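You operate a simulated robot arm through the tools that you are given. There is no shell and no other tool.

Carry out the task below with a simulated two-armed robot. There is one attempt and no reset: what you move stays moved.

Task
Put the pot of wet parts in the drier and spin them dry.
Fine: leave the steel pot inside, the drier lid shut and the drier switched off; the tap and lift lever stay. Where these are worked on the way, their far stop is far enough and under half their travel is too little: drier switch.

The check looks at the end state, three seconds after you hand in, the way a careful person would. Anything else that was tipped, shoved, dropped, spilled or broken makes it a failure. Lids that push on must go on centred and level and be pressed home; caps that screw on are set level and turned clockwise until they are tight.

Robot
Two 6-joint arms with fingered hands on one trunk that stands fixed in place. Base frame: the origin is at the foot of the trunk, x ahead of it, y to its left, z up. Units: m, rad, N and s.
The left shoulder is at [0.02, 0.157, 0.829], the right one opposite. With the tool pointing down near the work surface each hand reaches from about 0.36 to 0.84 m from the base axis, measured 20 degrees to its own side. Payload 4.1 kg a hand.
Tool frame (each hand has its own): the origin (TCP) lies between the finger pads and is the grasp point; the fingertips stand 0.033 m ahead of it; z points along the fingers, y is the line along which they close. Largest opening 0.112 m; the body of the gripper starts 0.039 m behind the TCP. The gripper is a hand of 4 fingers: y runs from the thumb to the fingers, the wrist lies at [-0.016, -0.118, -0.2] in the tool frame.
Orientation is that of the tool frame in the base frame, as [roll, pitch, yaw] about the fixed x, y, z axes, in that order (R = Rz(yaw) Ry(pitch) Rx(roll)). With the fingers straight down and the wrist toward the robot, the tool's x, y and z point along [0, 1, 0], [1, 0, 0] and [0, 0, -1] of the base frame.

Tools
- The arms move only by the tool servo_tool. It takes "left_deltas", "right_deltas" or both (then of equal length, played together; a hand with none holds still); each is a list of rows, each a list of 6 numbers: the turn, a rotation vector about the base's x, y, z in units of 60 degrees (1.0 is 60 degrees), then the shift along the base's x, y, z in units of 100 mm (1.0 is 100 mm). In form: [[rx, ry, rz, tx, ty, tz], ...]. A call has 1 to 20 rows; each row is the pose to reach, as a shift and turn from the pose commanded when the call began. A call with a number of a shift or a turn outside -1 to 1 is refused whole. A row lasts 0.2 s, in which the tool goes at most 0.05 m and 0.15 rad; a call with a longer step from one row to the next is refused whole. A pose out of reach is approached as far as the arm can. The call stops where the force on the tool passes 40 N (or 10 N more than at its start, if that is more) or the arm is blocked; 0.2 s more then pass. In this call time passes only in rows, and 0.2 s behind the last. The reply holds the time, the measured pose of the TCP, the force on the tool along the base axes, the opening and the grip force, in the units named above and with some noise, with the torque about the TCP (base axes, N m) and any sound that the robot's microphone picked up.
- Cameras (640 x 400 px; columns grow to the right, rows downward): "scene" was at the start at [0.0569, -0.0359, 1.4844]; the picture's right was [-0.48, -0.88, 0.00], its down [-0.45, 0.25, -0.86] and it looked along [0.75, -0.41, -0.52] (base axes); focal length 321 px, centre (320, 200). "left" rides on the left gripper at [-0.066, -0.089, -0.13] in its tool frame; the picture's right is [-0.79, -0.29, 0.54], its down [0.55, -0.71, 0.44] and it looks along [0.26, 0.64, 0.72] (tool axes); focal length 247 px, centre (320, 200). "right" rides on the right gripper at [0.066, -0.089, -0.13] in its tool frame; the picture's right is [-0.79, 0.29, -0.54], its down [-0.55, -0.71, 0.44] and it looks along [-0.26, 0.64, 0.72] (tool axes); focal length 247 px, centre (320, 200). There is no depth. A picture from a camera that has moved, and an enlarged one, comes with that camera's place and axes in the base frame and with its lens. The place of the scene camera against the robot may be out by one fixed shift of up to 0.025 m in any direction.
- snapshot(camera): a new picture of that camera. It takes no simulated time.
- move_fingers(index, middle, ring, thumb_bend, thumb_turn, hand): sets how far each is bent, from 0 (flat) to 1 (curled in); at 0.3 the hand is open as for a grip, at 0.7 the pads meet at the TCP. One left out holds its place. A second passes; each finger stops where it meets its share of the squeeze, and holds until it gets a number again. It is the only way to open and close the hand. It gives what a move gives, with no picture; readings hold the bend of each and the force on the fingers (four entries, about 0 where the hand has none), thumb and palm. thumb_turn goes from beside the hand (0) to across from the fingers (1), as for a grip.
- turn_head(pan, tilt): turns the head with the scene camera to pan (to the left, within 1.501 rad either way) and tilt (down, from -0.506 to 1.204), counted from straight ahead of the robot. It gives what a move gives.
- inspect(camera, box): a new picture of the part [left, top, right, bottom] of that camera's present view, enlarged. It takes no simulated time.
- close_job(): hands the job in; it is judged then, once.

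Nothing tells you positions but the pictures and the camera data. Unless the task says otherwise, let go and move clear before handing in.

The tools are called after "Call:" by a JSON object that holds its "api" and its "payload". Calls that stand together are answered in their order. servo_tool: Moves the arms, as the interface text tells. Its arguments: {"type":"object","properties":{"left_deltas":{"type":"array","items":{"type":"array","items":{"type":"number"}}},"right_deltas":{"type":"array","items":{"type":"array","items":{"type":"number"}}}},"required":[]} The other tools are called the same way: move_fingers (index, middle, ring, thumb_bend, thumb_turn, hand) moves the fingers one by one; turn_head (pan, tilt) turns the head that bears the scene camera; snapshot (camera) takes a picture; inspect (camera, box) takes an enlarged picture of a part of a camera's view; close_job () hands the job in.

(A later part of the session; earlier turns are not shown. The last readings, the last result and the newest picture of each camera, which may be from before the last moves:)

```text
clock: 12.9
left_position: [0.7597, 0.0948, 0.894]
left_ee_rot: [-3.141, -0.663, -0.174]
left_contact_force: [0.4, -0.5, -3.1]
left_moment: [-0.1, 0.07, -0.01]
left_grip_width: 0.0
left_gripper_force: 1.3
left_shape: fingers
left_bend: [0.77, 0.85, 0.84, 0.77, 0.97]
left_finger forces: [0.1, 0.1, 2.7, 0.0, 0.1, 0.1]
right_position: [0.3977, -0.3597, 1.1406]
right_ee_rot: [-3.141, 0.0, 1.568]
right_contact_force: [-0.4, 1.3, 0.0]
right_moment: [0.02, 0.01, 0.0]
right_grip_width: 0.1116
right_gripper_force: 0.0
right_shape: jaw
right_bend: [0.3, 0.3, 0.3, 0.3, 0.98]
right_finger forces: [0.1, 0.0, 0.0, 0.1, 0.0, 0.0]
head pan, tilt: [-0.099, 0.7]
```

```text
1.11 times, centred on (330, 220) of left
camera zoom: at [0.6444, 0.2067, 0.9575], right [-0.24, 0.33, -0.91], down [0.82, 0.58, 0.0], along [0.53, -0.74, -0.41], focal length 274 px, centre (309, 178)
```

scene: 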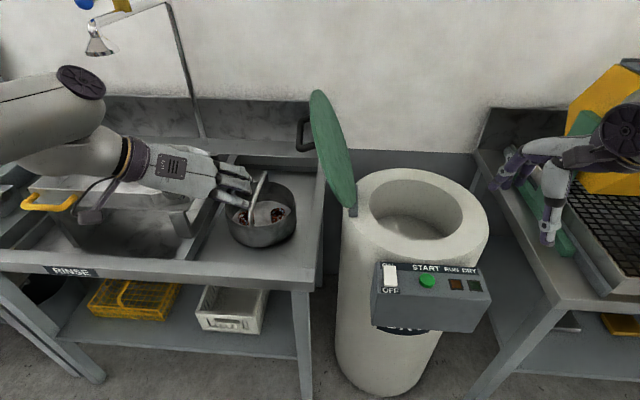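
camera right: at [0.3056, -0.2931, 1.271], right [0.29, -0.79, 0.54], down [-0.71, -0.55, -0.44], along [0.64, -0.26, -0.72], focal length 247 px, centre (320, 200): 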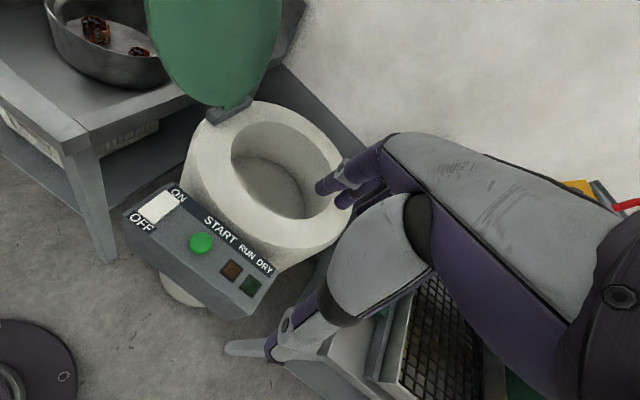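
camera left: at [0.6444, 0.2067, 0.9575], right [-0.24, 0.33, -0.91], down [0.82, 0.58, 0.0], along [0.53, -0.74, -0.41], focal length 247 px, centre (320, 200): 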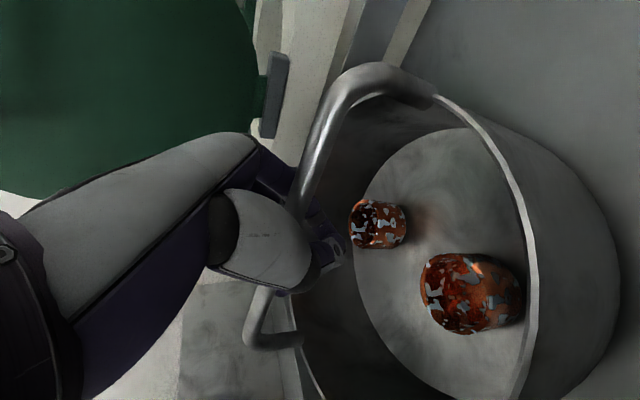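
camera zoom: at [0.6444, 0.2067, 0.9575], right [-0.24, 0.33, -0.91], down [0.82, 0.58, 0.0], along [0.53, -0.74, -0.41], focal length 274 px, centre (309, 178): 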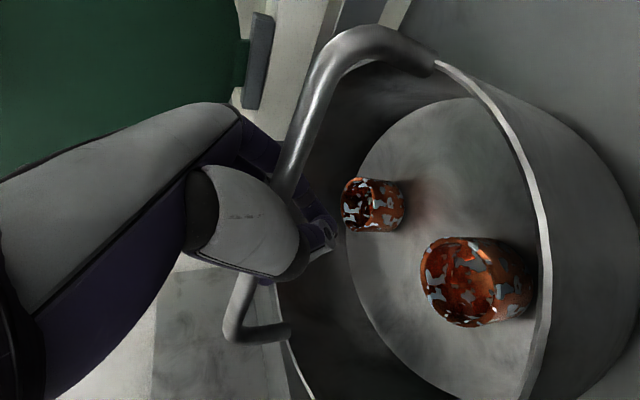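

The fingers hooked the bar against the palm, and because the hand is inclined the pot tipped about 14° toward me with its far edge raised. The parts are still inside. I'll lean the hand further while lowering slightly so the pot settles flat again.

Call:
{"api": "servo_tool", "payload": {"left_deltas": [[-0.007, -0.038, 0, 0, 0, -0.03], [-0.013, -0.077, 0, 0, 0, -0.06], [-0.02, -0.115, 0, 0, 0, -0.1]]}}

Call:
{"api": "inspect", "payload": {"camera": "scene", "box": [205, 150, 305, 250]}}

Call:
{"api": "inspect", "payload": {"camera": "right", "box": [0, 0, 220, 130]}}

```text
clock: 13.7
left_position: [0.7596, 0.0951, 0.8838]
left_ee_rot: [-3.14, -0.784, -0.174]
left_contact_force: [0.4, -0.1, -2.8]
left_moment: [-0.02, 0.02, 0.04]
left_grip_width: 0.0
left_gripper_force: 1.2
left_shape: fingers
left_bend: [0.8, 0.85, 0.84, 0.78, 0.97]
left_finger forces: [0.0, 0.1, 2.9, 0.0, 0.0, 0.0]
right_position: [0.396, -0.3588, 1.141]
right_ee_rot: [-3.141, 0.001, 1.57]
right_contact_force: [0.5, -0.4, 0.1]
right_moment: [0.02, -0.02, 0.01]
right_grip_width: 0.1115
right_gripper_force: 0.0
right_shape: jaw
right_bend: [0.3, 0.3, 0.3, 0.3, 0.98]
right_finger forces: [0.0, 0.0, 0.0, 0.0, 0.0, 0.0]
head pan, tilt: [-0.099, 0.7]
```

```text
4.00 times, centred on (255, 200) of scene
camera zoom: at [0.0628, -0.0009, 1.4705], right [-0.1, -1.0, 0.0], down [-0.64, 0.06, -0.76], along [0.76, -0.08, -0.64], focal length 1284 px, centre (580, 200)
```

zoom: 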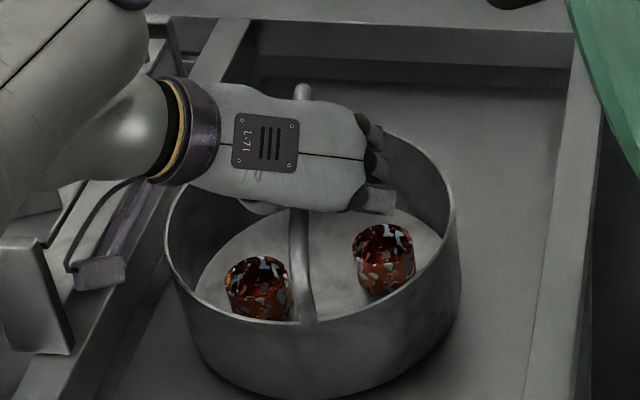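

```text
2.91 times, centred on (110, 65) of right
camera zoom: at [0.3058, -0.2932, 1.271], right [0.29, -0.79, 0.54], down [-0.71, -0.55, -0.44], along [0.64, -0.26, -0.72], focal length 718 px, centre (931, 593)
```

zoom: 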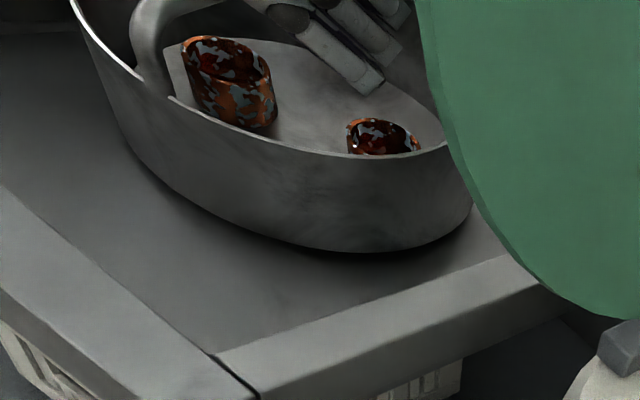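

The pot is settling; it still needs a little more. I'll continue the same motion by the same amount.

Call:
{"api": "servo_tool", "payload": {"left_deltas": [[-0.007, -0.038, 0, 0, 0, -0.03], [-0.013, -0.077, 0, 0, 0, -0.06], [-0.02, -0.115, 0, 0, 0, -0.1]]}}

Call:
{"api": "inspect", "payload": {"camera": "scene", "box": [205, 150, 305, 250]}}

Call:
{"api": "inspect", "payload": {"camera": "right", "box": [0, 0, 220, 130]}}

Call:
{"api": "snapshot", "payload": {"camera": "left"}}

```text
clock: 14.5
left_position: [0.7602, 0.0942, 0.8795]
left_ee_rot: [3.141, -0.914, -0.172]
left_contact_force: [4.4, -2.7, 20.5]
left_moment: [0.31, 2.02, 0.12]
left_grip_width: 0.0
left_gripper_force: 14.6
left_shape: fingers
left_bend: [0.81, 0.85, 0.84, 0.78, 0.97]
left_finger forces: [0.0, 0.0, 4.7, 0.0, 0.1, 24.8]
right_position: [0.3967, -0.3592, 1.1418]
right_ee_rot: [-3.141, -0.001, 1.569]
right_contact_force: [-0.1, 0.0, -0.6]
right_moment: [0.03, 0.0, 0.0]
right_grip_width: 0.1116
right_gripper_force: 0.1
right_shape: jaw
right_bend: [0.3, 0.3, 0.3, 0.3, 0.98]
right_finger forces: [0.1, 0.1, 0.1, 0.0, 0.0, 0.1]
head pan, tilt: [-0.099, 0.7]
```

```text
4.00 times, centred on (255, 200) of scene
camera zoom: at [0.0623, -0.0011, 1.4705], right [-0.1, -0.99, 0.0], down [-0.64, 0.06, -0.77], along [0.76, -0.08, -0.64], focal length 1284 px, centre (580, 200)
```

zoom: 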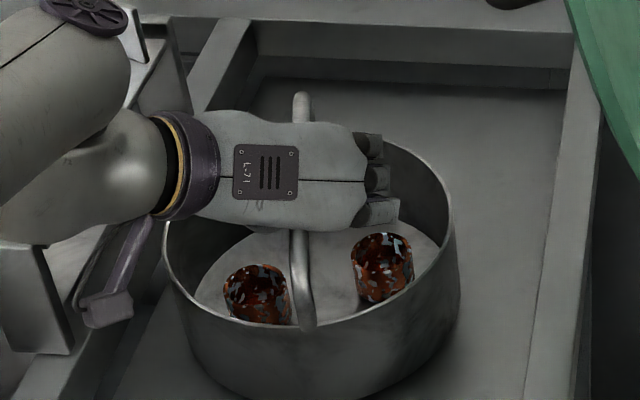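

```text
2.91 times, centred on (110, 65) of right
camera zoom: at [0.3053, -0.2935, 1.271], right [0.29, -0.79, 0.54], down [-0.71, -0.55, -0.44], along [0.64, -0.26, -0.72], focal length 718 px, centre (931, 593)
```

zoom: 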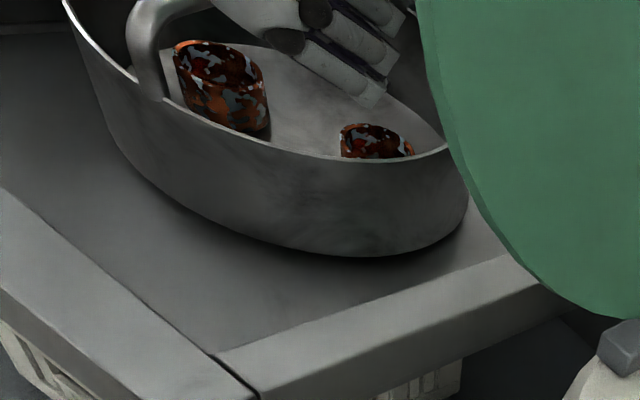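

```text
taken
camera left: at [0.634, 0.2077, 0.9076], right [-0.01, 0.29, -0.96], down [0.79, 0.58, 0.17], along [0.61, -0.76, -0.23], focal length 247 px, centre (320, 200)
```

left: 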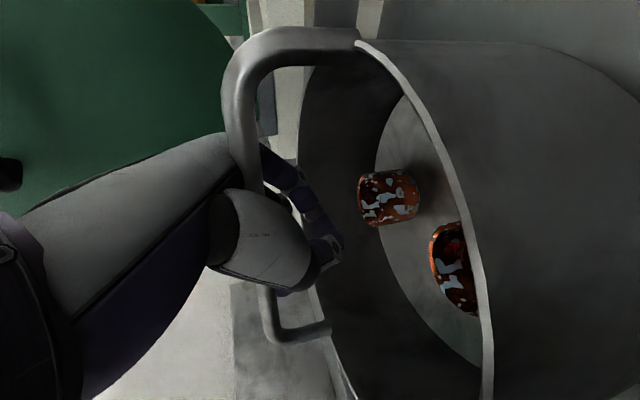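

The pot now sits flat on the bench, with the palm pressing on the bar at about 20 N. I'll raise slightly to unload it, then use this loose hook to slide and turn the pot on the bench toward me.

Call:
{"api": "servo_tool", "payload": {"left_deltas": [[0, 0, 0, 0, 0, 0.03], [0, 0, 0, 0, 0, 0.06]]}}

Call:
{"api": "inspect", "payload": {"camera": "scene", "box": [205, 150, 305, 250]}}

```text
clock: 15.1
left_position: [0.7599, 0.0948, 0.8802]
left_ee_rot: [3.141, -0.905, -0.174]
left_contact_force: [2.0, -2.0, 9.2]
left_moment: [0.15, 1.01, 0.15]
left_grip_width: 0.0002
left_gripper_force: 7.6
left_shape: fingers
left_bend: [0.81, 0.85, 0.84, 0.78, 0.97]
left_finger forces: [0.1, 0.1, 3.2, 0.0, 0.0, 12.2]
right_position: [0.3963, -0.3578, 1.1416]
right_ee_rot: [-3.14, 0.0, 1.57]
right_contact_force: [0.4, 0.2, -0.4]
right_moment: [0.0, -0.02, -0.01]
right_grip_width: 0.1118
right_gripper_force: 0.1
right_shape: jaw
right_bend: [0.3, 0.3, 0.3, 0.3, 0.98]
right_finger forces: [0.0, 0.0, 0.0, 0.0, 0.0, 0.0]
head pan, tilt: [-0.099, 0.7]
```

```text
4.00 times, centred on (255, 200) of scene
camera zoom: at [0.0625, -0.0009, 1.4705], right [-0.1, -1.0, 0.0], down [-0.64, 0.06, -0.77], along [0.76, -0.08, -0.64], focal length 1284 px, centre (580, 200)
```

zoom: 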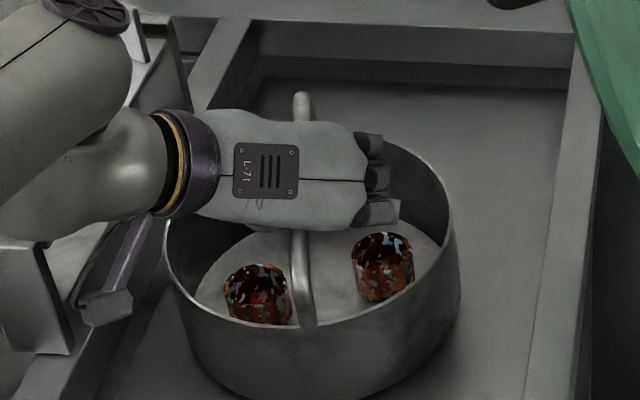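

The pot's rim reads level within my measuring error, with its centre near (0.738, 0.11). I'll unload a bit more, then turn the pot about 45° counter-clockwise while drawing it toward me in small steps.

Call:
{"api": "servo_tool", "payload": {"left_deltas": [[0, 0, 0, 0, 0, 0.03], [0, 0, 0.08, -0.05, 0.02, 0.03], [0, 0, 0.16, -0.1, 0.03, 0.03], [0, 0, 0.24, -0.15, 0.05, 0.03]]}}

Call:
{"api": "inspect", "payload": {"camera": "scene", "box": [190, 140, 320, 270]}}

Call:
{"api": "inspect", "payload": {"camera": "right", "box": [0, 0, 220, 130]}}

```text
clock: 16.1
left_position: [0.7454, 0.0993, 0.8835]
left_ee_rot: [-3.138, -0.907, 0.076]
left_contact_force: [-0.3, -0.2, -1.9]
left_moment: [-0.09, 0.07, -0.03]
left_grip_width: 0.0003
left_gripper_force: 1.7
left_shape: fingers
left_bend: [0.81, 0.85, 0.84, 0.78, 0.97]
left_finger forces: [0.0, 0.0, 2.8, 0.0, 0.6, 0.5]
right_position: [0.3969, -0.3596, 1.1411]
right_ee_rot: [-3.142, -0.001, 1.57]
right_contact_force: [0.2, 0.0, -0.1]
right_moment: [-0.02, 0.01, -0.02]
right_grip_width: 0.1117
right_gripper_force: 0.0
right_shape: jaw
right_bend: [0.3, 0.3, 0.3, 0.3, 0.98]
right_finger forces: [0.0, 0.0, 0.0, 0.0, 0.0, 0.1]
head pan, tilt: [-0.099, 0.7]
```

```text
3.08 times, centred on (255, 205) of scene
camera zoom: at [0.0628, -0.0007, 1.4705], right [-0.1, -1.0, 0.0], down [-0.64, 0.06, -0.76], along [0.76, -0.08, -0.64], focal length 987 px, centre (520, 185)
```

zoom: 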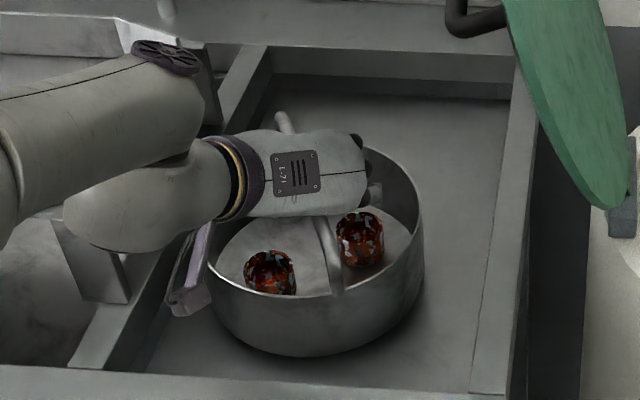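

```text
2.91 times, centred on (110, 65) of right
camera zoom: at [0.3059, -0.2931, 1.271], right [0.29, -0.79, 0.54], down [-0.71, -0.55, -0.44], along [0.64, -0.26, -0.72], focal length 718 px, centre (931, 593)
```

zoom: 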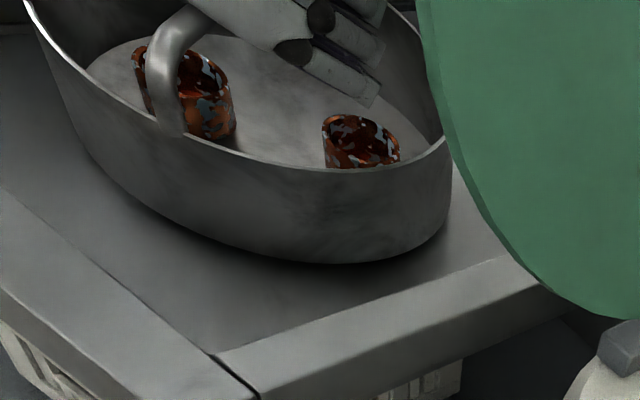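

The pot turns and slides with the hand, level and with low forces. I'll continue another 30° while drawing it nearer.

Call:
{"api": "servo_tool", "payload": {"left_deltas": [[0, 0, 0.1, -0.08, 0.02, 0], [0, 0, 0.2, -0.16, 0.04, 0], [0, 0, 0.3, -0.24, 0.06, 0], [0, 0, 0.4, -0.32, 0.08, 0], [0, 0, 0.5, -0.4, 0.1, 0]]}}

Call:
{"api": "inspect", "payload": {"camera": "scene", "box": [190, 140, 320, 270]}}

Call:
{"api": "inspect", "payload": {"camera": "right", "box": [0, 0, 220, 130]}}

Call:
{"api": "snapshot", "payload": {"camera": "left"}}

```text
clock: 17.3
left_position: [0.7053, 0.1088, 0.8856]
left_ee_rot: [-3.14, -0.906, 0.601]
left_contact_force: [0.5, 0.2, 0.6]
left_moment: [-0.08, -0.04, -0.04]
left_grip_width: 0.0
left_gripper_force: 1.1
left_shape: fingers
left_bend: [0.82, 0.85, 0.84, 0.78, 0.97]
left_finger forces: [0.1, 0.0, 1.9, 0.0, 0.4, 0.0]
left hand out of reach, approached as far as the arm can: row 3, 4
right_position: [0.3963, -0.359, 1.1412]
right_ee_rot: [3.141, 0.002, 1.571]
right_contact_force: [-1.1, 0.9, 0.0]
right_moment: [0.0, -0.03, -0.02]
right_grip_width: 0.1119
right_gripper_force: 0.0
right_shape: jaw
right_bend: [0.3, 0.3, 0.3, 0.3, 0.98]
right_finger forces: [0.1, 0.1, 0.0, 0.1, 0.1, 0.0]
head pan, tilt: [-0.099, 0.7]
```

```text
3.08 times, centred on (255, 205) of scene
camera zoom: at [0.0627, -0.0009, 1.4705], right [-0.1, -1.0, 0.0], down [-0.64, 0.06, -0.76], along [0.76, -0.08, -0.64], focal length 987 px, centre (520, 185)
```

zoom: 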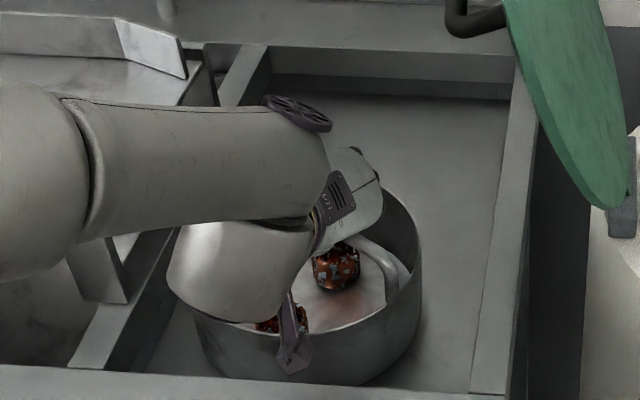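

```text
2.91 times, centred on (110, 65) of right
camera zoom: at [0.3058, -0.2932, 1.271], right [0.29, -0.79, 0.54], down [-0.71, -0.55, -0.44], along [0.64, -0.26, -0.72], focal length 718 px, centre (931, 593)
```

zoom: 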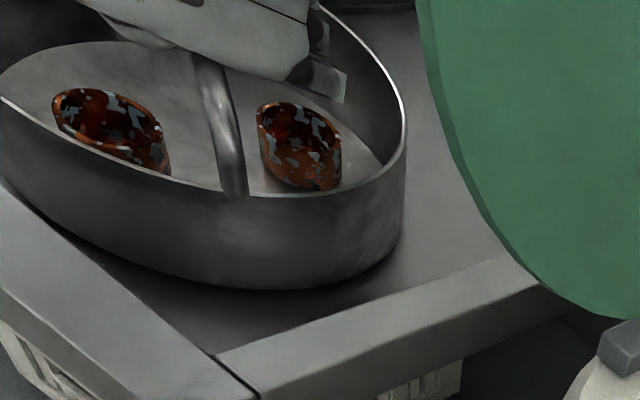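

```text
taken
camera left: at [0.5361, 0.1029, 0.9138], right [-0.21, 0.2, -0.96], down [0.16, 0.97, 0.17], along [0.96, -0.12, -0.24], focal length 247 px, centre (320, 200)
```

left: 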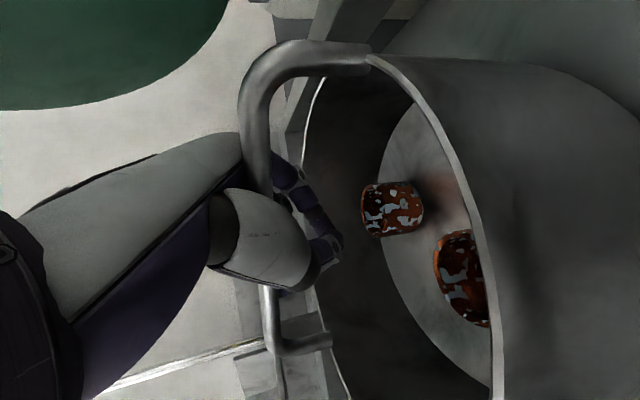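

The pot is now near (0.70, 0.11), still level, with its bail turned to about 35°. The arm is near its limit in this posture, so I'll open the hand, rise clear, and re-grip more upright to turn it further.

Call:
{"api": "move_fingers", "payload": {"hand": "left", "index": 0.3, "middle": 0.3, "ring": 0.3, "thumb_bend": 0.3}}

Call:
{"api": "snapshot", "payload": {"camera": "left"}}

Call:
{"api": "inspect", "payload": {"camera": "right", "box": [0, 0, 220, 130]}}

```text
clock: 18.3
left_position: [0.7063, 0.1102, 0.8859]
left_ee_rot: [-3.141, -0.908, 0.601]
left_contact_force: [-1.1, 0.7, -1.1]
left_moment: [-0.03, 0.0, 0.03]
left_grip_width: 0.1119
left_gripper_force: 0.2
left_shape: fingers
left_bend: [0.3, 0.3, 0.3, 0.3, 0.97]
left_finger forces: [0.2, 0.1, 0.0, 0.0, 0.1, 0.0]
right_position: [0.3959, -0.3595, 1.1406]
right_ee_rot: [-3.141, 0.001, 1.569]
right_contact_force: [0.0, -0.1, -0.6]
right_moment: [0.03, 0.01, -0.03]
right_grip_width: 0.1117
right_gripper_force: 0.1
right_shape: jaw
right_bend: [0.3, 0.3, 0.3, 0.3, 0.98]
right_finger forces: [0.1, 0.1, 0.0, 0.0, 0.0, 0.1]
head pan, tilt: [-0.099, 0.7]
```

```text
taken
camera left: at [0.5363, 0.1029, 0.9142], right [-0.21, 0.2, -0.96], down [0.16, 0.97, 0.17], along [0.96, -0.12, -0.24], focal length 247 px, centre (320, 200)
```

left: 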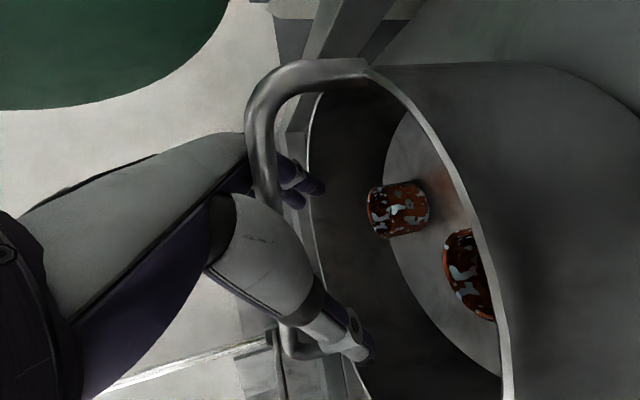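

```text
2.91 times, centred on (110, 65) of right
camera zoom: at [0.3057, -0.2932, 1.271], right [0.29, -0.79, 0.54], down [-0.71, -0.55, -0.44], along [0.64, -0.26, -0.72], focal length 718 px, centre (931, 593)
```

zoom: 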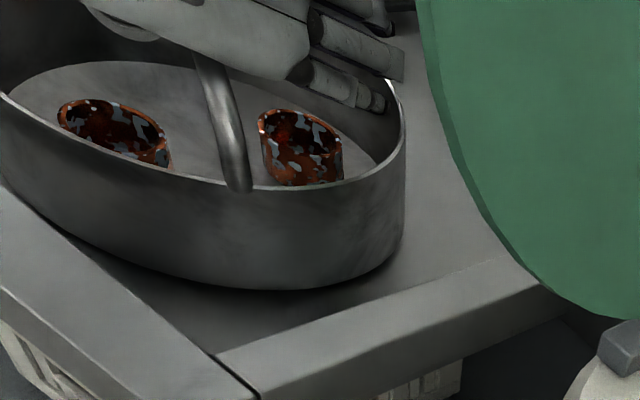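

The hand is open and the pot rests flat. I'll rise straight up clear of the bail.

Call:
{"api": "servo_tool", "payload": {"left_deltas": [[0, 0, 0, 0, 0, 0.2], [0, 0, 0, 0, 0, 0.4], [0, 0, 0, -0.1, 0, 0.6], [0, 0, 0, -0.2, 0, 0.8], [0, 0, 0, -0.3, 0, 1.0]]}}

Call:
{"api": "snapshot", "payload": {"camera": "scene"}}

Call:
{"api": "snapshot", "payload": {"camera": "left"}}

Call:
{"api": "inspect", "payload": {"camera": "right", "box": [0, 0, 220, 130]}}

```text
clock: 19.5
left_position: [0.6763, 0.1091, 0.984]
left_ee_rot: [3.14, -0.908, 0.602]
left_contact_force: [-0.3, 0.2, -1.2]
left_moment: [0.04, 0.02, -0.03]
left_grip_width: 0.1126
left_gripper_force: 0.0
left_shape: fingers
left_bend: [0.3, 0.3, 0.3, 0.3, 0.97]
left_finger forces: [0.1, 0.0, 0.1, 0.1, 0.1, 0.1]
right_position: [0.3968, -0.3587, 1.1412]
right_ee_rot: [3.141, 0.0, 1.568]
right_contact_force: [0.8, -0.5, -0.5]
right_moment: [0.0, 0.03, -0.03]
right_grip_width: 0.1117
right_gripper_force: 0.0
right_shape: jaw
right_bend: [0.3, 0.3, 0.3, 0.3, 0.98]
right_finger forces: [0.0, 0.0, 0.1, 0.0, 0.1, 0.0]
head pan, tilt: [-0.099, 0.7]
```

```text
taken
```

scene: 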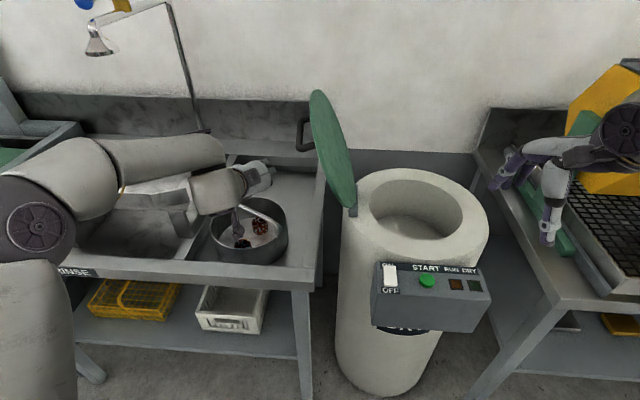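

```text
taken
camera left: at [0.5078, 0.1029, 1.0122], right [-0.21, 0.2, -0.96], down [0.16, 0.97, 0.17], along [0.96, -0.12, -0.24], focal length 247 px, centre (320, 200)
```

left: 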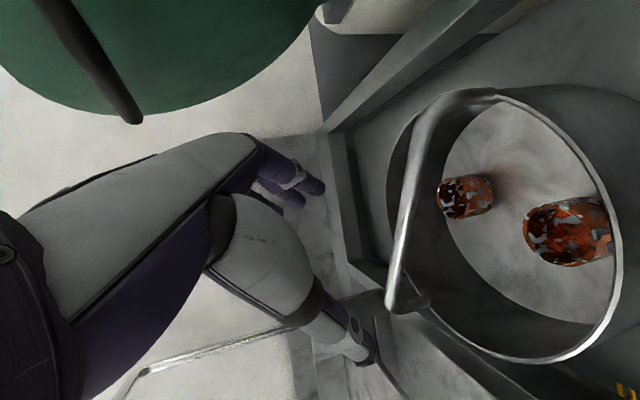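

```text
2.91 times, centred on (110, 65) of right
camera zoom: at [0.3059, -0.2932, 1.2709], right [0.29, -0.79, 0.54], down [-0.71, -0.55, -0.44], along [0.64, -0.26, -0.72], focal length 718 px, centre (931, 593)
```

zoom: 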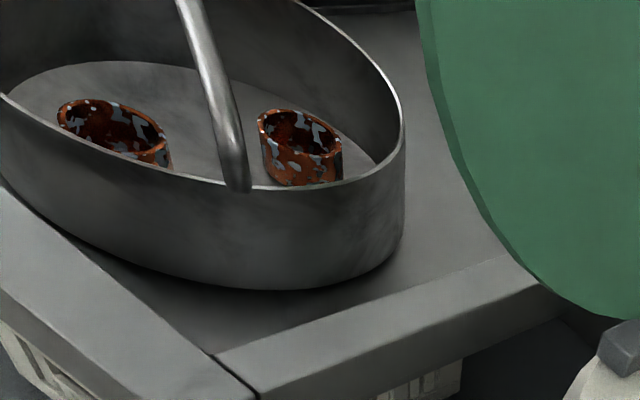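

Measured from the left camera, the bail now runs from (0.621, 0.046) to (0.736, 0.183), so the pot centre is about (0.678, 0.115) and the bar lies at about 50°. That is near enough for an upright grip, so I'll bring the left hand upright while hovering.

Call:
{"api": "servo_tool", "payload": {"left_deltas": [[-0.07, 0.102, 0, -0.1, 0, 0.02], [-0.14, 0.204, 0, -0.2, 0, 0.04], [-0.21, 0.306, 0, -0.3, 0, 0.06], [-0.28, 0.408, 0, -0.4, 0, 0.08], [-0.35, 0.51, 0, -0.5, 0, 0.1], [-0.42, 0.612, 0, -0.55, 0, 0.1], [-0.491, 0.715, 0, -0.6, 0, 0.1]]}}

Call:
{"api": "servo_tool", "payload": {"left_deltas": [[0, 0, 0.13, 0, 0, 0], [0, 0, 0.26, 0, 0, 0]]}}

Call:
{"api": "snapshot", "payload": {"camera": "left"}}

Call:
{"api": "snapshot", "payload": {"camera": "scene"}}

```text
clock: 21.1
left_position: [0.4934, -0.0214, 0.9294]
left_ee_rot: [3.098, -0.214, 0.765]
left_contact_force: [0.7, 2.6, 0.2]
left_moment: [-0.21, 0.07, -0.07]
left_grip_width: 0.113
left_gripper_force: 0.0
left_shape: fingers
left_bend: [0.3, 0.3, 0.3, 0.3, 0.98]
left_finger forces: [0.1, 0.0, 0.1, 0.1, 0.0, 0.1]
left hand out of reach, approached as far as the arm can: row 1, 2, 3, 4, 5, 6, 7
right_position: [0.3961, -0.3566, 1.1418]
right_ee_rot: [3.14, 0.002, 1.57]
right_contact_force: [0.8, 2.7, 0.7]
right_moment: [-0.2, 0.06, -0.04]
right_grip_width: 0.1117
right_gripper_force: 0.0
right_shape: jaw
right_bend: [0.3, 0.3, 0.3, 0.3, 0.98]
right_finger forces: [0.0, 0.1, 0.0, 0.0, 0.1, 0.1]
head pan, tilt: [-0.099, 0.7]
```

```text
clock: 21.7
left_position: [0.4948, -0.0211, 0.9302]
left_ee_rot: [3.099, -0.216, 1.04]
left_contact_force: [0.1, -0.1, 0.0]
left_moment: [-0.01, 0.01, 0.01]
left_grip_width: 0.113
left_gripper_force: 0.1
left_shape: fingers
left_bend: [0.3, 0.3, 0.3, 0.3, 0.98]
left_finger forces: [0.0, 0.0, 0.0, 0.0, 0.0, 0.1]
right_position: [0.3963, -0.3591, 1.1428]
right_ee_rot: [-3.141, 0.0, 1.57]
right_contact_force: [-0.5, 0.0, -0.6]
right_moment: [0.0, -0.05, 0.01]
right_grip_width: 0.1117
right_gripper_force: 0.0
right_shape: jaw
right_bend: [0.3, 0.3, 0.3, 0.3, 0.98]
right_finger forces: [0.1, 0.0, 0.0, 0.0, 0.0, 0.1]
head pan, tilt: [-0.099, 0.7]
```

```text
taken
camera left: at [0.3665, -0.0507, 1.0381], right [-0.56, -0.43, -0.71], down [-0.27, 0.9, -0.34], along [0.78, 0.0, -0.62], focal length 247 px, centre (320, 200)
```

left: 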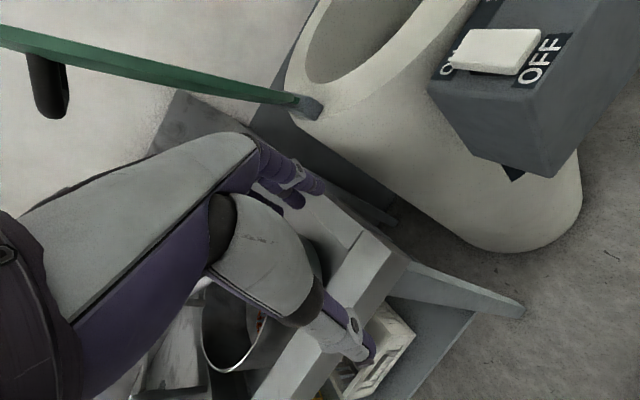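

```text
taken
```

scene: 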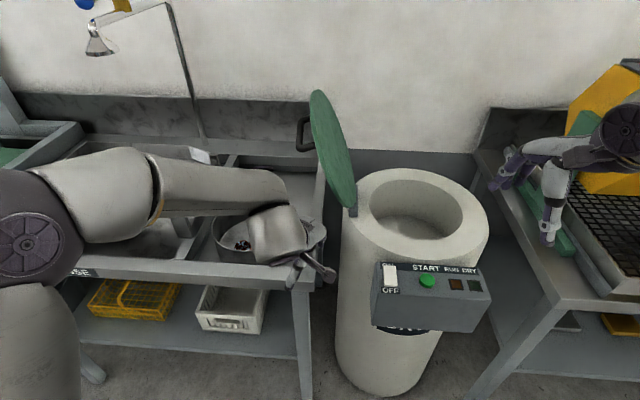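

The last move found the arm's posture limit, and the hand drifted back toward me to (0.49, -0.02, 0.93), off the path I commanded. I'll check the pot and bench for any disturbance before recovering the arm.

Call:
{"api": "inspect", "payload": {"camera": "scene", "box": [180, 130, 360, 300]}}

Call:
{"api": "inspect", "payload": {"camera": "right", "box": [0, 0, 220, 130]}}

Call:
{"api": "turn_head", "payload": {"pan": 0.35, "tilt": 0.75}}

Call:
{"api": "snapshot", "payload": {"camera": "scene"}}

```text
2.35 times, centred on (270, 215) of scene
camera zoom: at [0.0626, -0.0006, 1.4705], right [-0.1, -1.0, 0.0], down [-0.64, 0.06, -0.76], along [0.76, -0.08, -0.64], focal length 755 px, centre (438, 165)
```

zoom: 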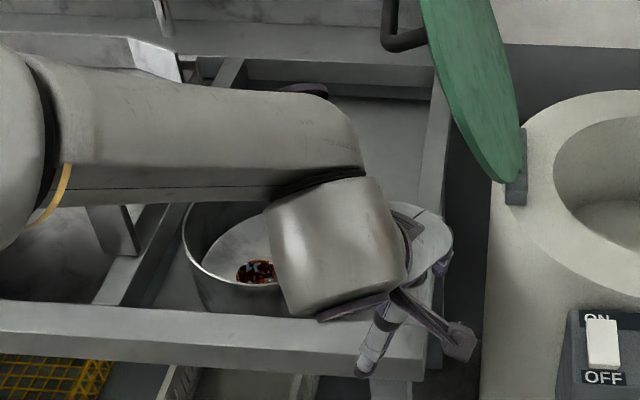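

```text
2.91 times, centred on (110, 65) of right
camera zoom: at [0.3057, -0.293, 1.271], right [0.29, -0.79, 0.54], down [-0.71, -0.55, -0.44], along [0.64, -0.26, -0.72], focal length 718 px, centre (931, 593)
```

zoom: 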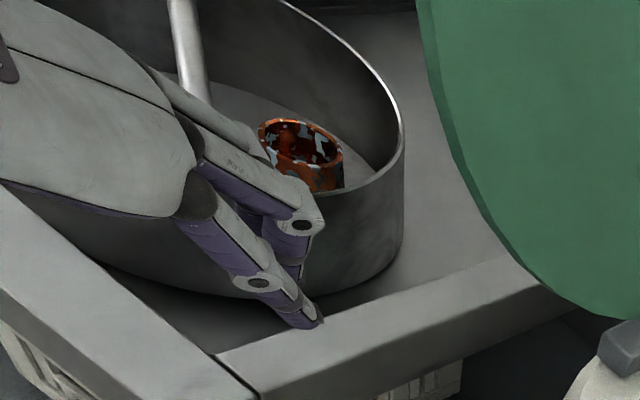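

```text
clock: 22.6
left_position: [0.4946, -0.0215, 0.9277]
left_ee_rot: [3.098, -0.216, 1.037]
left_contact_force: [-0.3, 0.8, 0.8]
left_moment: [0.01, 0.01, -0.01]
left_grip_width: 0.113
left_gripper_force: 0.0
left_shape: fingers
left_bend: [0.3, 0.3, 0.3, 0.3, 0.98]
left_finger forces: [0.1, 0.0, 0.0, 0.0, 0.0, 0.1]
right_position: [0.3963, -0.3604, 1.141]
right_ee_rot: [3.141, 0.001, 1.568]
right_contact_force: [-1.0, 0.7, -0.1]
right_moment: [-0.02, -0.01, -0.02]
right_grip_width: 0.1121
right_gripper_force: 0.1
right_shape: jaw
right_bend: [0.3, 0.3, 0.3, 0.3, 0.98]
right_finger forces: [0.0, 0.0, 0.1, 0.0, 0.0, 0.1]
head pan, tilt: [0.351, 0.75]
```

```text
taken
```

scene: 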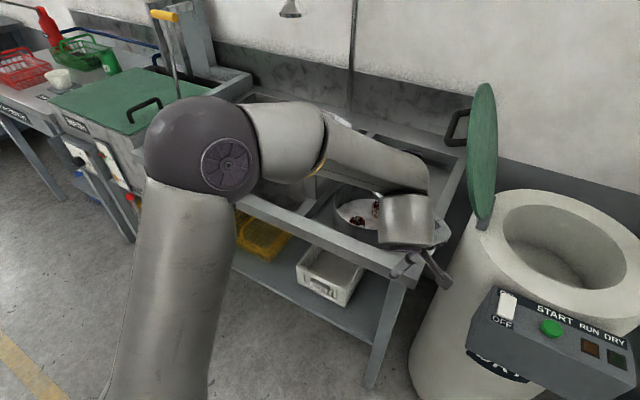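

The pot and bench are undisturbed. I'll bring the left hand back up and upright in small steps to a known good posture.

Call:
{"api": "servo_tool", "payload": {"left_deltas": [[-0.05, 0.045, 0, 0, 0.1, 0.2], [-0.1, 0.09, 0, 0, 0.2, 0.4], [-0.157, 0.14, 0, 0, 0.4, 0.6], [-0.157, 0.14, 0.1, 0, 0.7, 0.8], [-0.157, 0.14, 0.2, 0, 1.0, 1.0]]}}

Call:
{"api": "snapshot", "payload": {"camera": "scene"}}

```text
clock: 23.8
left_position: [0.4963, 0.0793, 1.0256]
left_ee_rot: [-3.121, -0.004, 1.242]
left_contact_force: [0.0, 0.3, 0.0]
left_moment: [-0.01, 0.04, -0.02]
left_grip_width: 0.113
left_gripper_force: 0.2
left_shape: fingers
left_bend: [0.3, 0.3, 0.3, 0.3, 0.98]
left_finger forces: [0.0, 0.1, 0.0, 0.0, 0.1, 0.1]
left hand out of reach, approached as far as the arm can: row 3
right_position: [0.3966, -0.359, 1.1414]
right_ee_rot: [3.14, 0.001, 1.569]
right_contact_force: [0.8, -0.4, -0.2]
right_moment: [0.03, 0.01, 0.02]
right_grip_width: 0.1117
right_gripper_force: 0.0
right_shape: jaw
right_bend: [0.3, 0.3, 0.3, 0.3, 0.98]
right_finger forces: [0.1, 0.1, 0.1, 0.0, 0.1, 0.0]
head pan, tilt: [0.351, 0.75]
```

```text
taken
```

scene: 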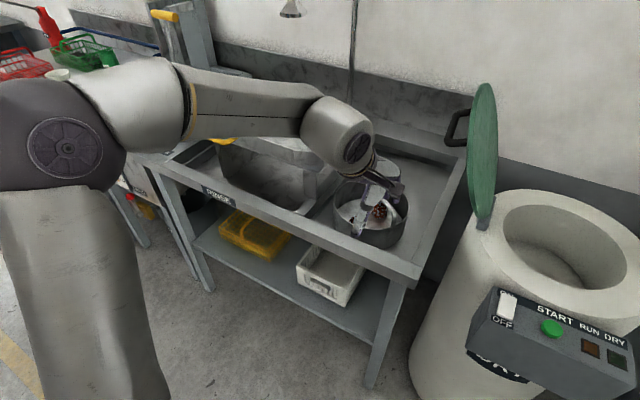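

The hand is upright again above the near edge of the pot. I'll turn it to match the bar's direction (about 50°) while moving forward a little, watching for reach limits.

Call:
{"api": "servo_tool", "payload": {"left_deltas": [[-0.005, 0, -0.09, 0.2, 0.1, 0], [-0.01, 0, -0.18, 0.4, 0.2, 0], [-0.015, 0, -0.27, 0.7, 0.3, 0], [-0.02, 0.0, -0.352, 1.0, 0.35, 0]]}}

Call:
{"api": "snapshot", "payload": {"camera": "scene"}}

Call:
{"api": "snapshot", "payload": {"camera": "left"}}

```text
clock: 24.8
left_position: [0.5013, 0.0368, 0.9956]
left_ee_rot: [-3.139, -0.036, 1.102]
left_contact_force: [0.3, -1.0, 0.1]
left_moment: [0.03, 0.01, -0.02]
left_grip_width: 0.1129
left_gripper_force: 0.0
left_shape: fingers
left_bend: [0.3, 0.3, 0.3, 0.3, 0.98]
left_finger forces: [0.1, 0.0, 0.0, 0.1, 0.0, 0.0]
left hand out of reach, approached as far as the arm can: row 1, 2, 3, 4
right_position: [0.3972, -0.3584, 1.1416]
right_ee_rot: [-3.141, 0.001, 1.568]
right_contact_force: [-0.6, -0.8, -0.5]
right_moment: [-0.01, -0.02, 0.0]
right_grip_width: 0.1118
right_gripper_force: 0.0
right_shape: jaw
right_bend: [0.3, 0.3, 0.3, 0.3, 0.98]
right_finger forces: [0.0, 0.0, 0.0, 0.0, 0.1, 0.0]
head pan, tilt: [0.351, 0.75]
```

```text
taken
```

scene: 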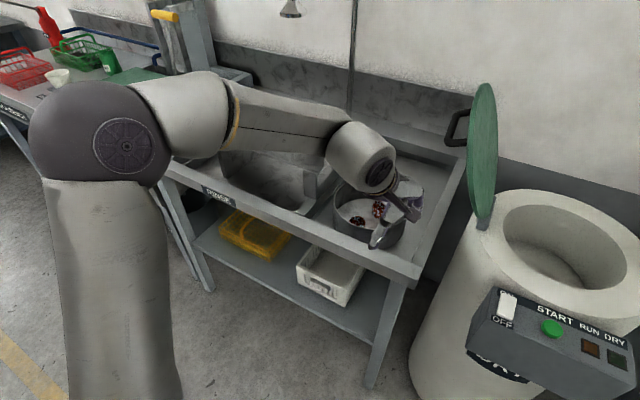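

```text
taken
camera left: at [0.3903, 0.015, 1.124], right [-0.61, -0.56, -0.57], down [-0.38, 0.83, -0.41], along [0.7, -0.04, -0.71], focal length 247 px, centre (320, 200)
```

left: 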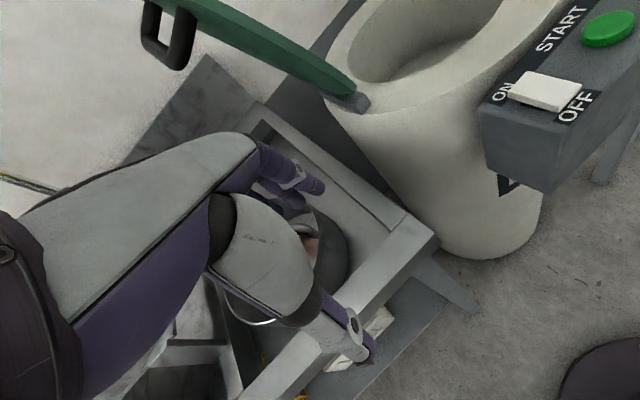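

The arm is still in an awkward posture that blocks forward motion. I'll back it out to the earlier open pose (about 0.47, 0.20, 1.09, fingers down, wrist toward me), which worked well before.

Call:
{"api": "servo_tool", "payload": {"left_deltas": [[0, 0.01, 0.09, -0.05, 0.15, 0.2], [0, 0.02, 0.18, -0.1, 0.3, 0.4], [0, 0.034, 0.27, -0.15, 0.5, 0.6], [0, 0.034, 0.36, -0.2, 0.75, 0.8], [0, 0.034, 0.447, -0.3, 1.0, 0.95]]}}

Call:
{"api": "servo_tool", "payload": {"left_deltas": [[0, 0, 0, 0, 0.3, 0], [0, 0, 0, 0, 0.6, 0]]}}

Call:
{"api": "turn_head", "payload": {"pan": -0.1, "tilt": 0.7}}

Call:
{"api": "snapshot", "payload": {"camera": "scene"}}

```text
clock: 26.0
left_position: [0.4728, 0.1343, 1.0898]
left_ee_rot: [-3.105, -0.028, 1.572]
left_contact_force: [-0.7, 0.1, -0.7]
left_moment: [0.02, 0.04, -0.01]
left_grip_width: 0.1132
left_gripper_force: 0.1
left_shape: fingers
left_bend: [0.3, 0.3, 0.3, 0.3, 0.98]
left_finger forces: [0.0, 0.1, 0.0, 0.0, 0.0, 0.0]
right_position: [0.3958, -0.3596, 1.1411]
right_ee_rot: [-3.141, 0.0, 1.567]
right_contact_force: [-0.3, -0.2, -0.8]
right_moment: [0.03, 0.01, -0.01]
right_grip_width: 0.1116
right_gripper_force: 0.1
right_shape: jaw
right_bend: [0.3, 0.3, 0.3, 0.3, 0.98]
right_finger forces: [0.1, 0.0, 0.0, 0.1, 0.0, 0.1]
head pan, tilt: [0.351, 0.75]
```

```text
clock: 26.6
left_position: [0.4727, 0.1952, 1.09]
left_ee_rot: [-3.105, -0.025, 1.569]
left_contact_force: [0.6, -0.1, -0.6]
left_moment: [0.01, 0.0, -0.01]
left_grip_width: 0.1129
left_gripper_force: 0.1
left_shape: fingers
left_bend: [0.3, 0.3, 0.3, 0.3, 0.98]
left_finger forces: [0.1, 0.0, 0.0, 0.1, 0.1, 0.0]
right_position: [0.3979, -0.3589, 1.1411]
right_ee_rot: [-3.141, -0.002, 1.568]
right_contact_force: [0.5, -0.9, 0.3]
right_moment: [0.05, 0.0, 0.01]
right_grip_width: 0.1117
right_gripper_force: 0.1
right_shape: jaw
right_bend: [0.3, 0.3, 0.3, 0.3, 0.98]
right_finger forces: [0.1, 0.0, 0.0, 0.1, 0.0, 0.0]
head pan, tilt: [0.351, 0.75]
```

```text
clock: 27.5
left_position: [0.4731, 0.1934, 1.0894]
left_ee_rot: [-3.104, -0.026, 1.569]
left_contact_force: [-0.1, 0.1, 0.6]
left_moment: [-0.04, 0.01, 0.01]
left_grip_width: 0.1133
left_gripper_force: 0.1
left_shape: fingers
left_bend: [0.3, 0.3, 0.3, 0.3, 0.98]
left_finger forces: [0.0, 0.1, 0.0, 0.0, 0.0, 0.1]
right_position: [0.3973, -0.3596, 1.1418]
right_ee_rot: [-3.14, 0.001, 1.57]
right_contact_force: [-0.4, 1.2, 0.1]
right_moment: [0.0, -0.03, 0.03]
right_grip_width: 0.1117
right_gripper_force: 0.0
right_shape: jaw
right_bend: [0.3, 0.3, 0.3, 0.3, 0.98]
right_finger forces: [0.0, 0.0, 0.0, 0.0, 0.0, 0.0]
head pan, tilt: [-0.099, 0.7]
```

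```text
taken
```

scene: 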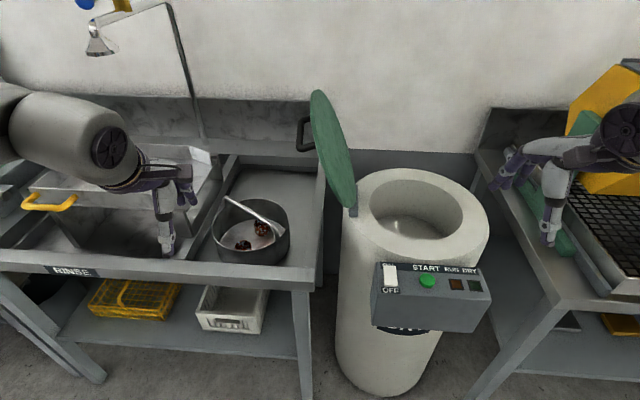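

The pot is untouched, with its bail lying at roughly 50–55°. The right hand at its usual heading (yaw about 1.22) can straddle that bar and stay clear of the lid, so I'll take the left arm out of the way and use the right hand for the carry.

Call:
{"api": "servo_tool", "payload": {"left_deltas": [[0, 0, 0, -0.3, 0.1, 0.2], [0, 0, 0, -0.6, 0.2, 0.4], [0, 0, 0, -0.9, 0.4, 0.6], [0, 0, 0, -1.0, 0.6, 0.8]]}}

Call:
{"api": "servo_tool", "payload": {"left_deltas": [[0, 0, 0, -0.2, 0.3, 0.2], [0, 0, 0, -0.4, 0.6, 0.4], [0, 0, 0, -0.6, 1.0, 0.6]]}}

Call:
{"api": "inspect", "payload": {"camera": "scene", "box": [190, 160, 320, 290]}}

Call:
{"api": "snapshot", "payload": {"camera": "right"}}

Call:
{"api": "snapshot", "payload": {"camera": "left"}}

Call:
{"api": "inspect", "payload": {"camera": "right", "box": [0, 0, 220, 130]}}

```text
clock: 28.5
left_position: [0.3725, 0.2527, 1.1688]
left_ee_rot: [-3.104, -0.028, 1.573]
left_contact_force: [0.5, -0.3, -0.4]
left_moment: [-0.03, 0.03, -0.01]
left_grip_width: 0.1127
left_gripper_force: 0.1
left_shape: fingers
left_bend: [0.3, 0.3, 0.3, 0.3, 0.98]
left_finger forces: [0.1, 0.0, 0.0, 0.0, 0.0, 0.0]
right_position: [0.3956, -0.3603, 1.1427]
right_ee_rot: [-3.14, 0.001, 1.57]
right_contact_force: [0.4, 0.4, 0.2]
right_moment: [-0.02, 0.03, 0.02]
right_grip_width: 0.1121
right_gripper_force: 0.1
right_shape: jaw
right_bend: [0.3, 0.3, 0.3, 0.3, 0.98]
right_finger forces: [0.0, 0.0, 0.0, 0.1, 0.0, 0.0]
head pan, tilt: [-0.099, 0.7]
```

```text
clock: 29.3
left_position: [0.3152, 0.2597, 1.2328]
left_ee_rot: [-3.109, -0.031, 1.581]
left_contact_force: [0.3, -0.9, -0.1]
left_moment: [0.02, -0.01, 0.0]
left_grip_width: 0.113
left_gripper_force: 0.0
left_shape: fingers
left_bend: [0.3, 0.3, 0.3, 0.3, 0.98]
left_finger forces: [0.1, 0.1, 0.1, 0.0, 0.0, 0.0]
left hand out of reach, approached as far as the arm can: row 1, 2, 3
right_position: [0.396, -0.3592, 1.1413]
right_ee_rot: [3.141, 0.001, 1.569]
right_contact_force: [0.2, -0.3, 1.0]
right_moment: [0.01, -0.02, -0.03]
right_grip_width: 0.1119
right_gripper_force: 0.0
right_shape: jaw
right_bend: [0.3, 0.3, 0.3, 0.3, 0.98]
right_finger forces: [0.2, 0.0, 0.0, 0.0, 0.0, 0.1]
head pan, tilt: [-0.099, 0.7]
```

```text
3.08 times, centred on (255, 225) of scene
camera zoom: at [0.0625, -0.0008, 1.4705], right [-0.1, -1.0, 0.0], down [-0.64, 0.06, -0.77], along [0.76, -0.08, -0.64], focal length 987 px, centre (520, 123)
```

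zoom: 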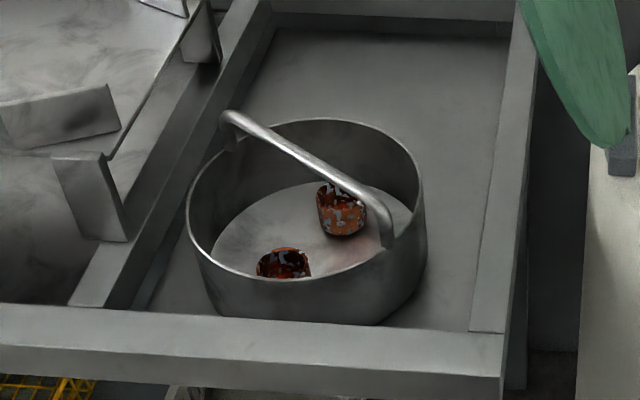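

```text
taken
camera right: at [0.3056, -0.2932, 1.271], right [0.29, -0.79, 0.54], down [-0.71, -0.55, -0.44], along [0.64, -0.26, -0.72], focal length 247 px, centre (320, 200)
```

right: 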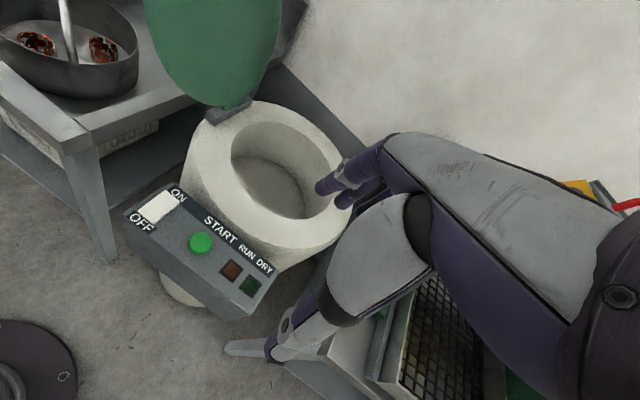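

```text
taken
camera left: at [0.2305, 0.1905, 1.3649], right [-0.3, -0.78, -0.55], down [-0.73, 0.56, -0.39], along [0.61, 0.29, -0.74], focal length 247 px, centre (320, 200)
```

left: 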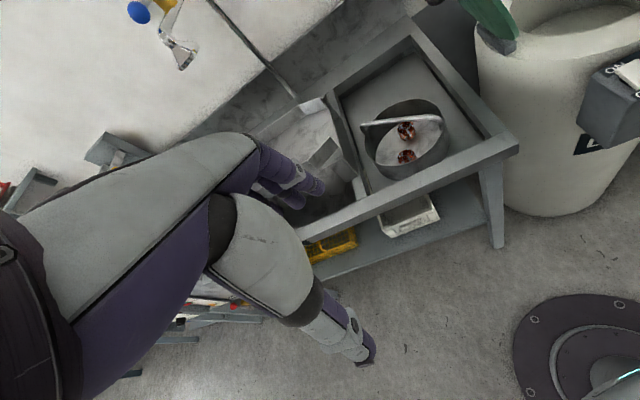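

```text
2.91 times, centred on (110, 65) of right
camera zoom: at [0.3056, -0.2932, 1.271], right [0.29, -0.79, 0.54], down [-0.71, -0.55, -0.44], along [0.64, -0.26, -0.72], focal length 718 px, centre (931, 593)
```

zoom: 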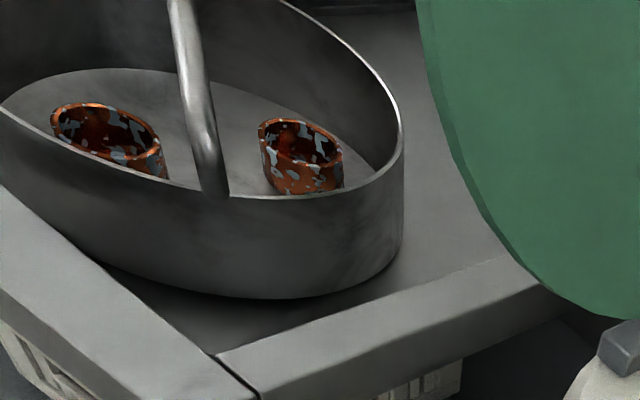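

The left arm is clear. The pot's bail now reads roughly from (0.594, 0.045) to (0.729, 0.181); I'll zoom in once more from the left camera to pin it down.

Call:
{"api": "inspect", "payload": {"camera": "left", "box": [340, 80, 480, 200]}}

Call:
{"api": "turn_head", "payload": {"pan": -0.7, "tilt": 0.6}}

Call:
{"api": "snapshot", "payload": {"camera": "scene"}}

```text
3.33 times, centred on (410, 140) of left
camera zoom: at [0.2305, 0.1905, 1.3649], right [-0.3, -0.78, -0.55], down [-0.73, 0.56, -0.39], along [0.61, 0.29, -0.74], focal length 823 px, centre (20, 400)
```

zoom: 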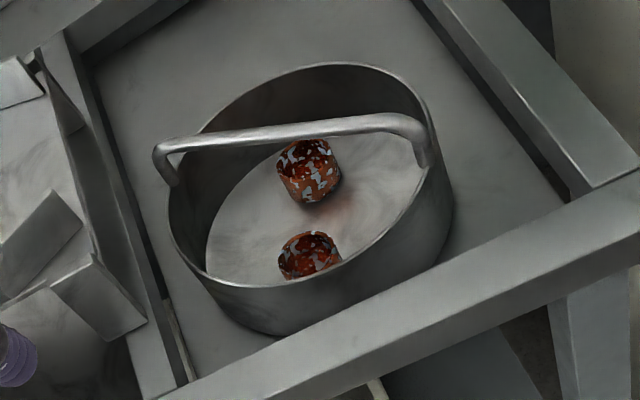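

```text
clock: 30.3
left_position: [0.3145, 0.2596, 1.2318]
left_ee_rot: [-3.104, -0.031, 1.579]
left_contact_force: [-0.3, 0.0, -1.3]
left_moment: [-0.01, -0.01, 0.03]
left_grip_width: 0.1128
left_gripper_force: 0.0
left_shape: fingers
left_bend: [0.3, 0.3, 0.3, 0.3, 0.98]
left_finger forces: [0.0, 0.0, 0.0, 0.1, 0.0, 0.0]
right_position: [0.3973, -0.3592, 1.1403]
right_ee_rot: [-3.141, 0.0, 1.57]
right_contact_force: [0.1, -0.5, -0.1]
right_moment: [0.03, -0.02, 0.01]
right_grip_width: 0.112
right_gripper_force: 0.2
right_shape: jaw
right_bend: [0.3, 0.3, 0.3, 0.3, 0.98]
right_finger forces: [0.0, 0.1, 0.0, 0.0, 0.1, 0.1]
head pan, tilt: [-0.7, 0.6]
```

```text
taken
```

scene: 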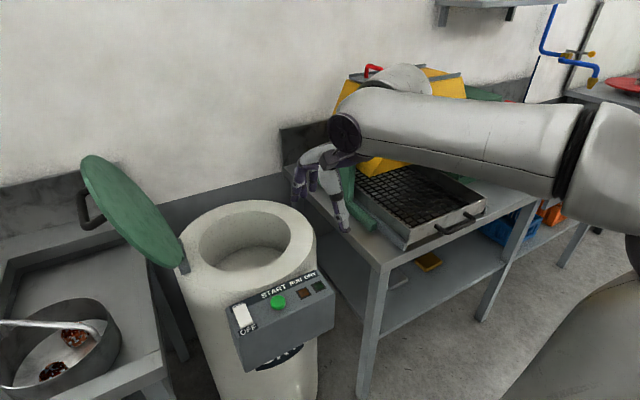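

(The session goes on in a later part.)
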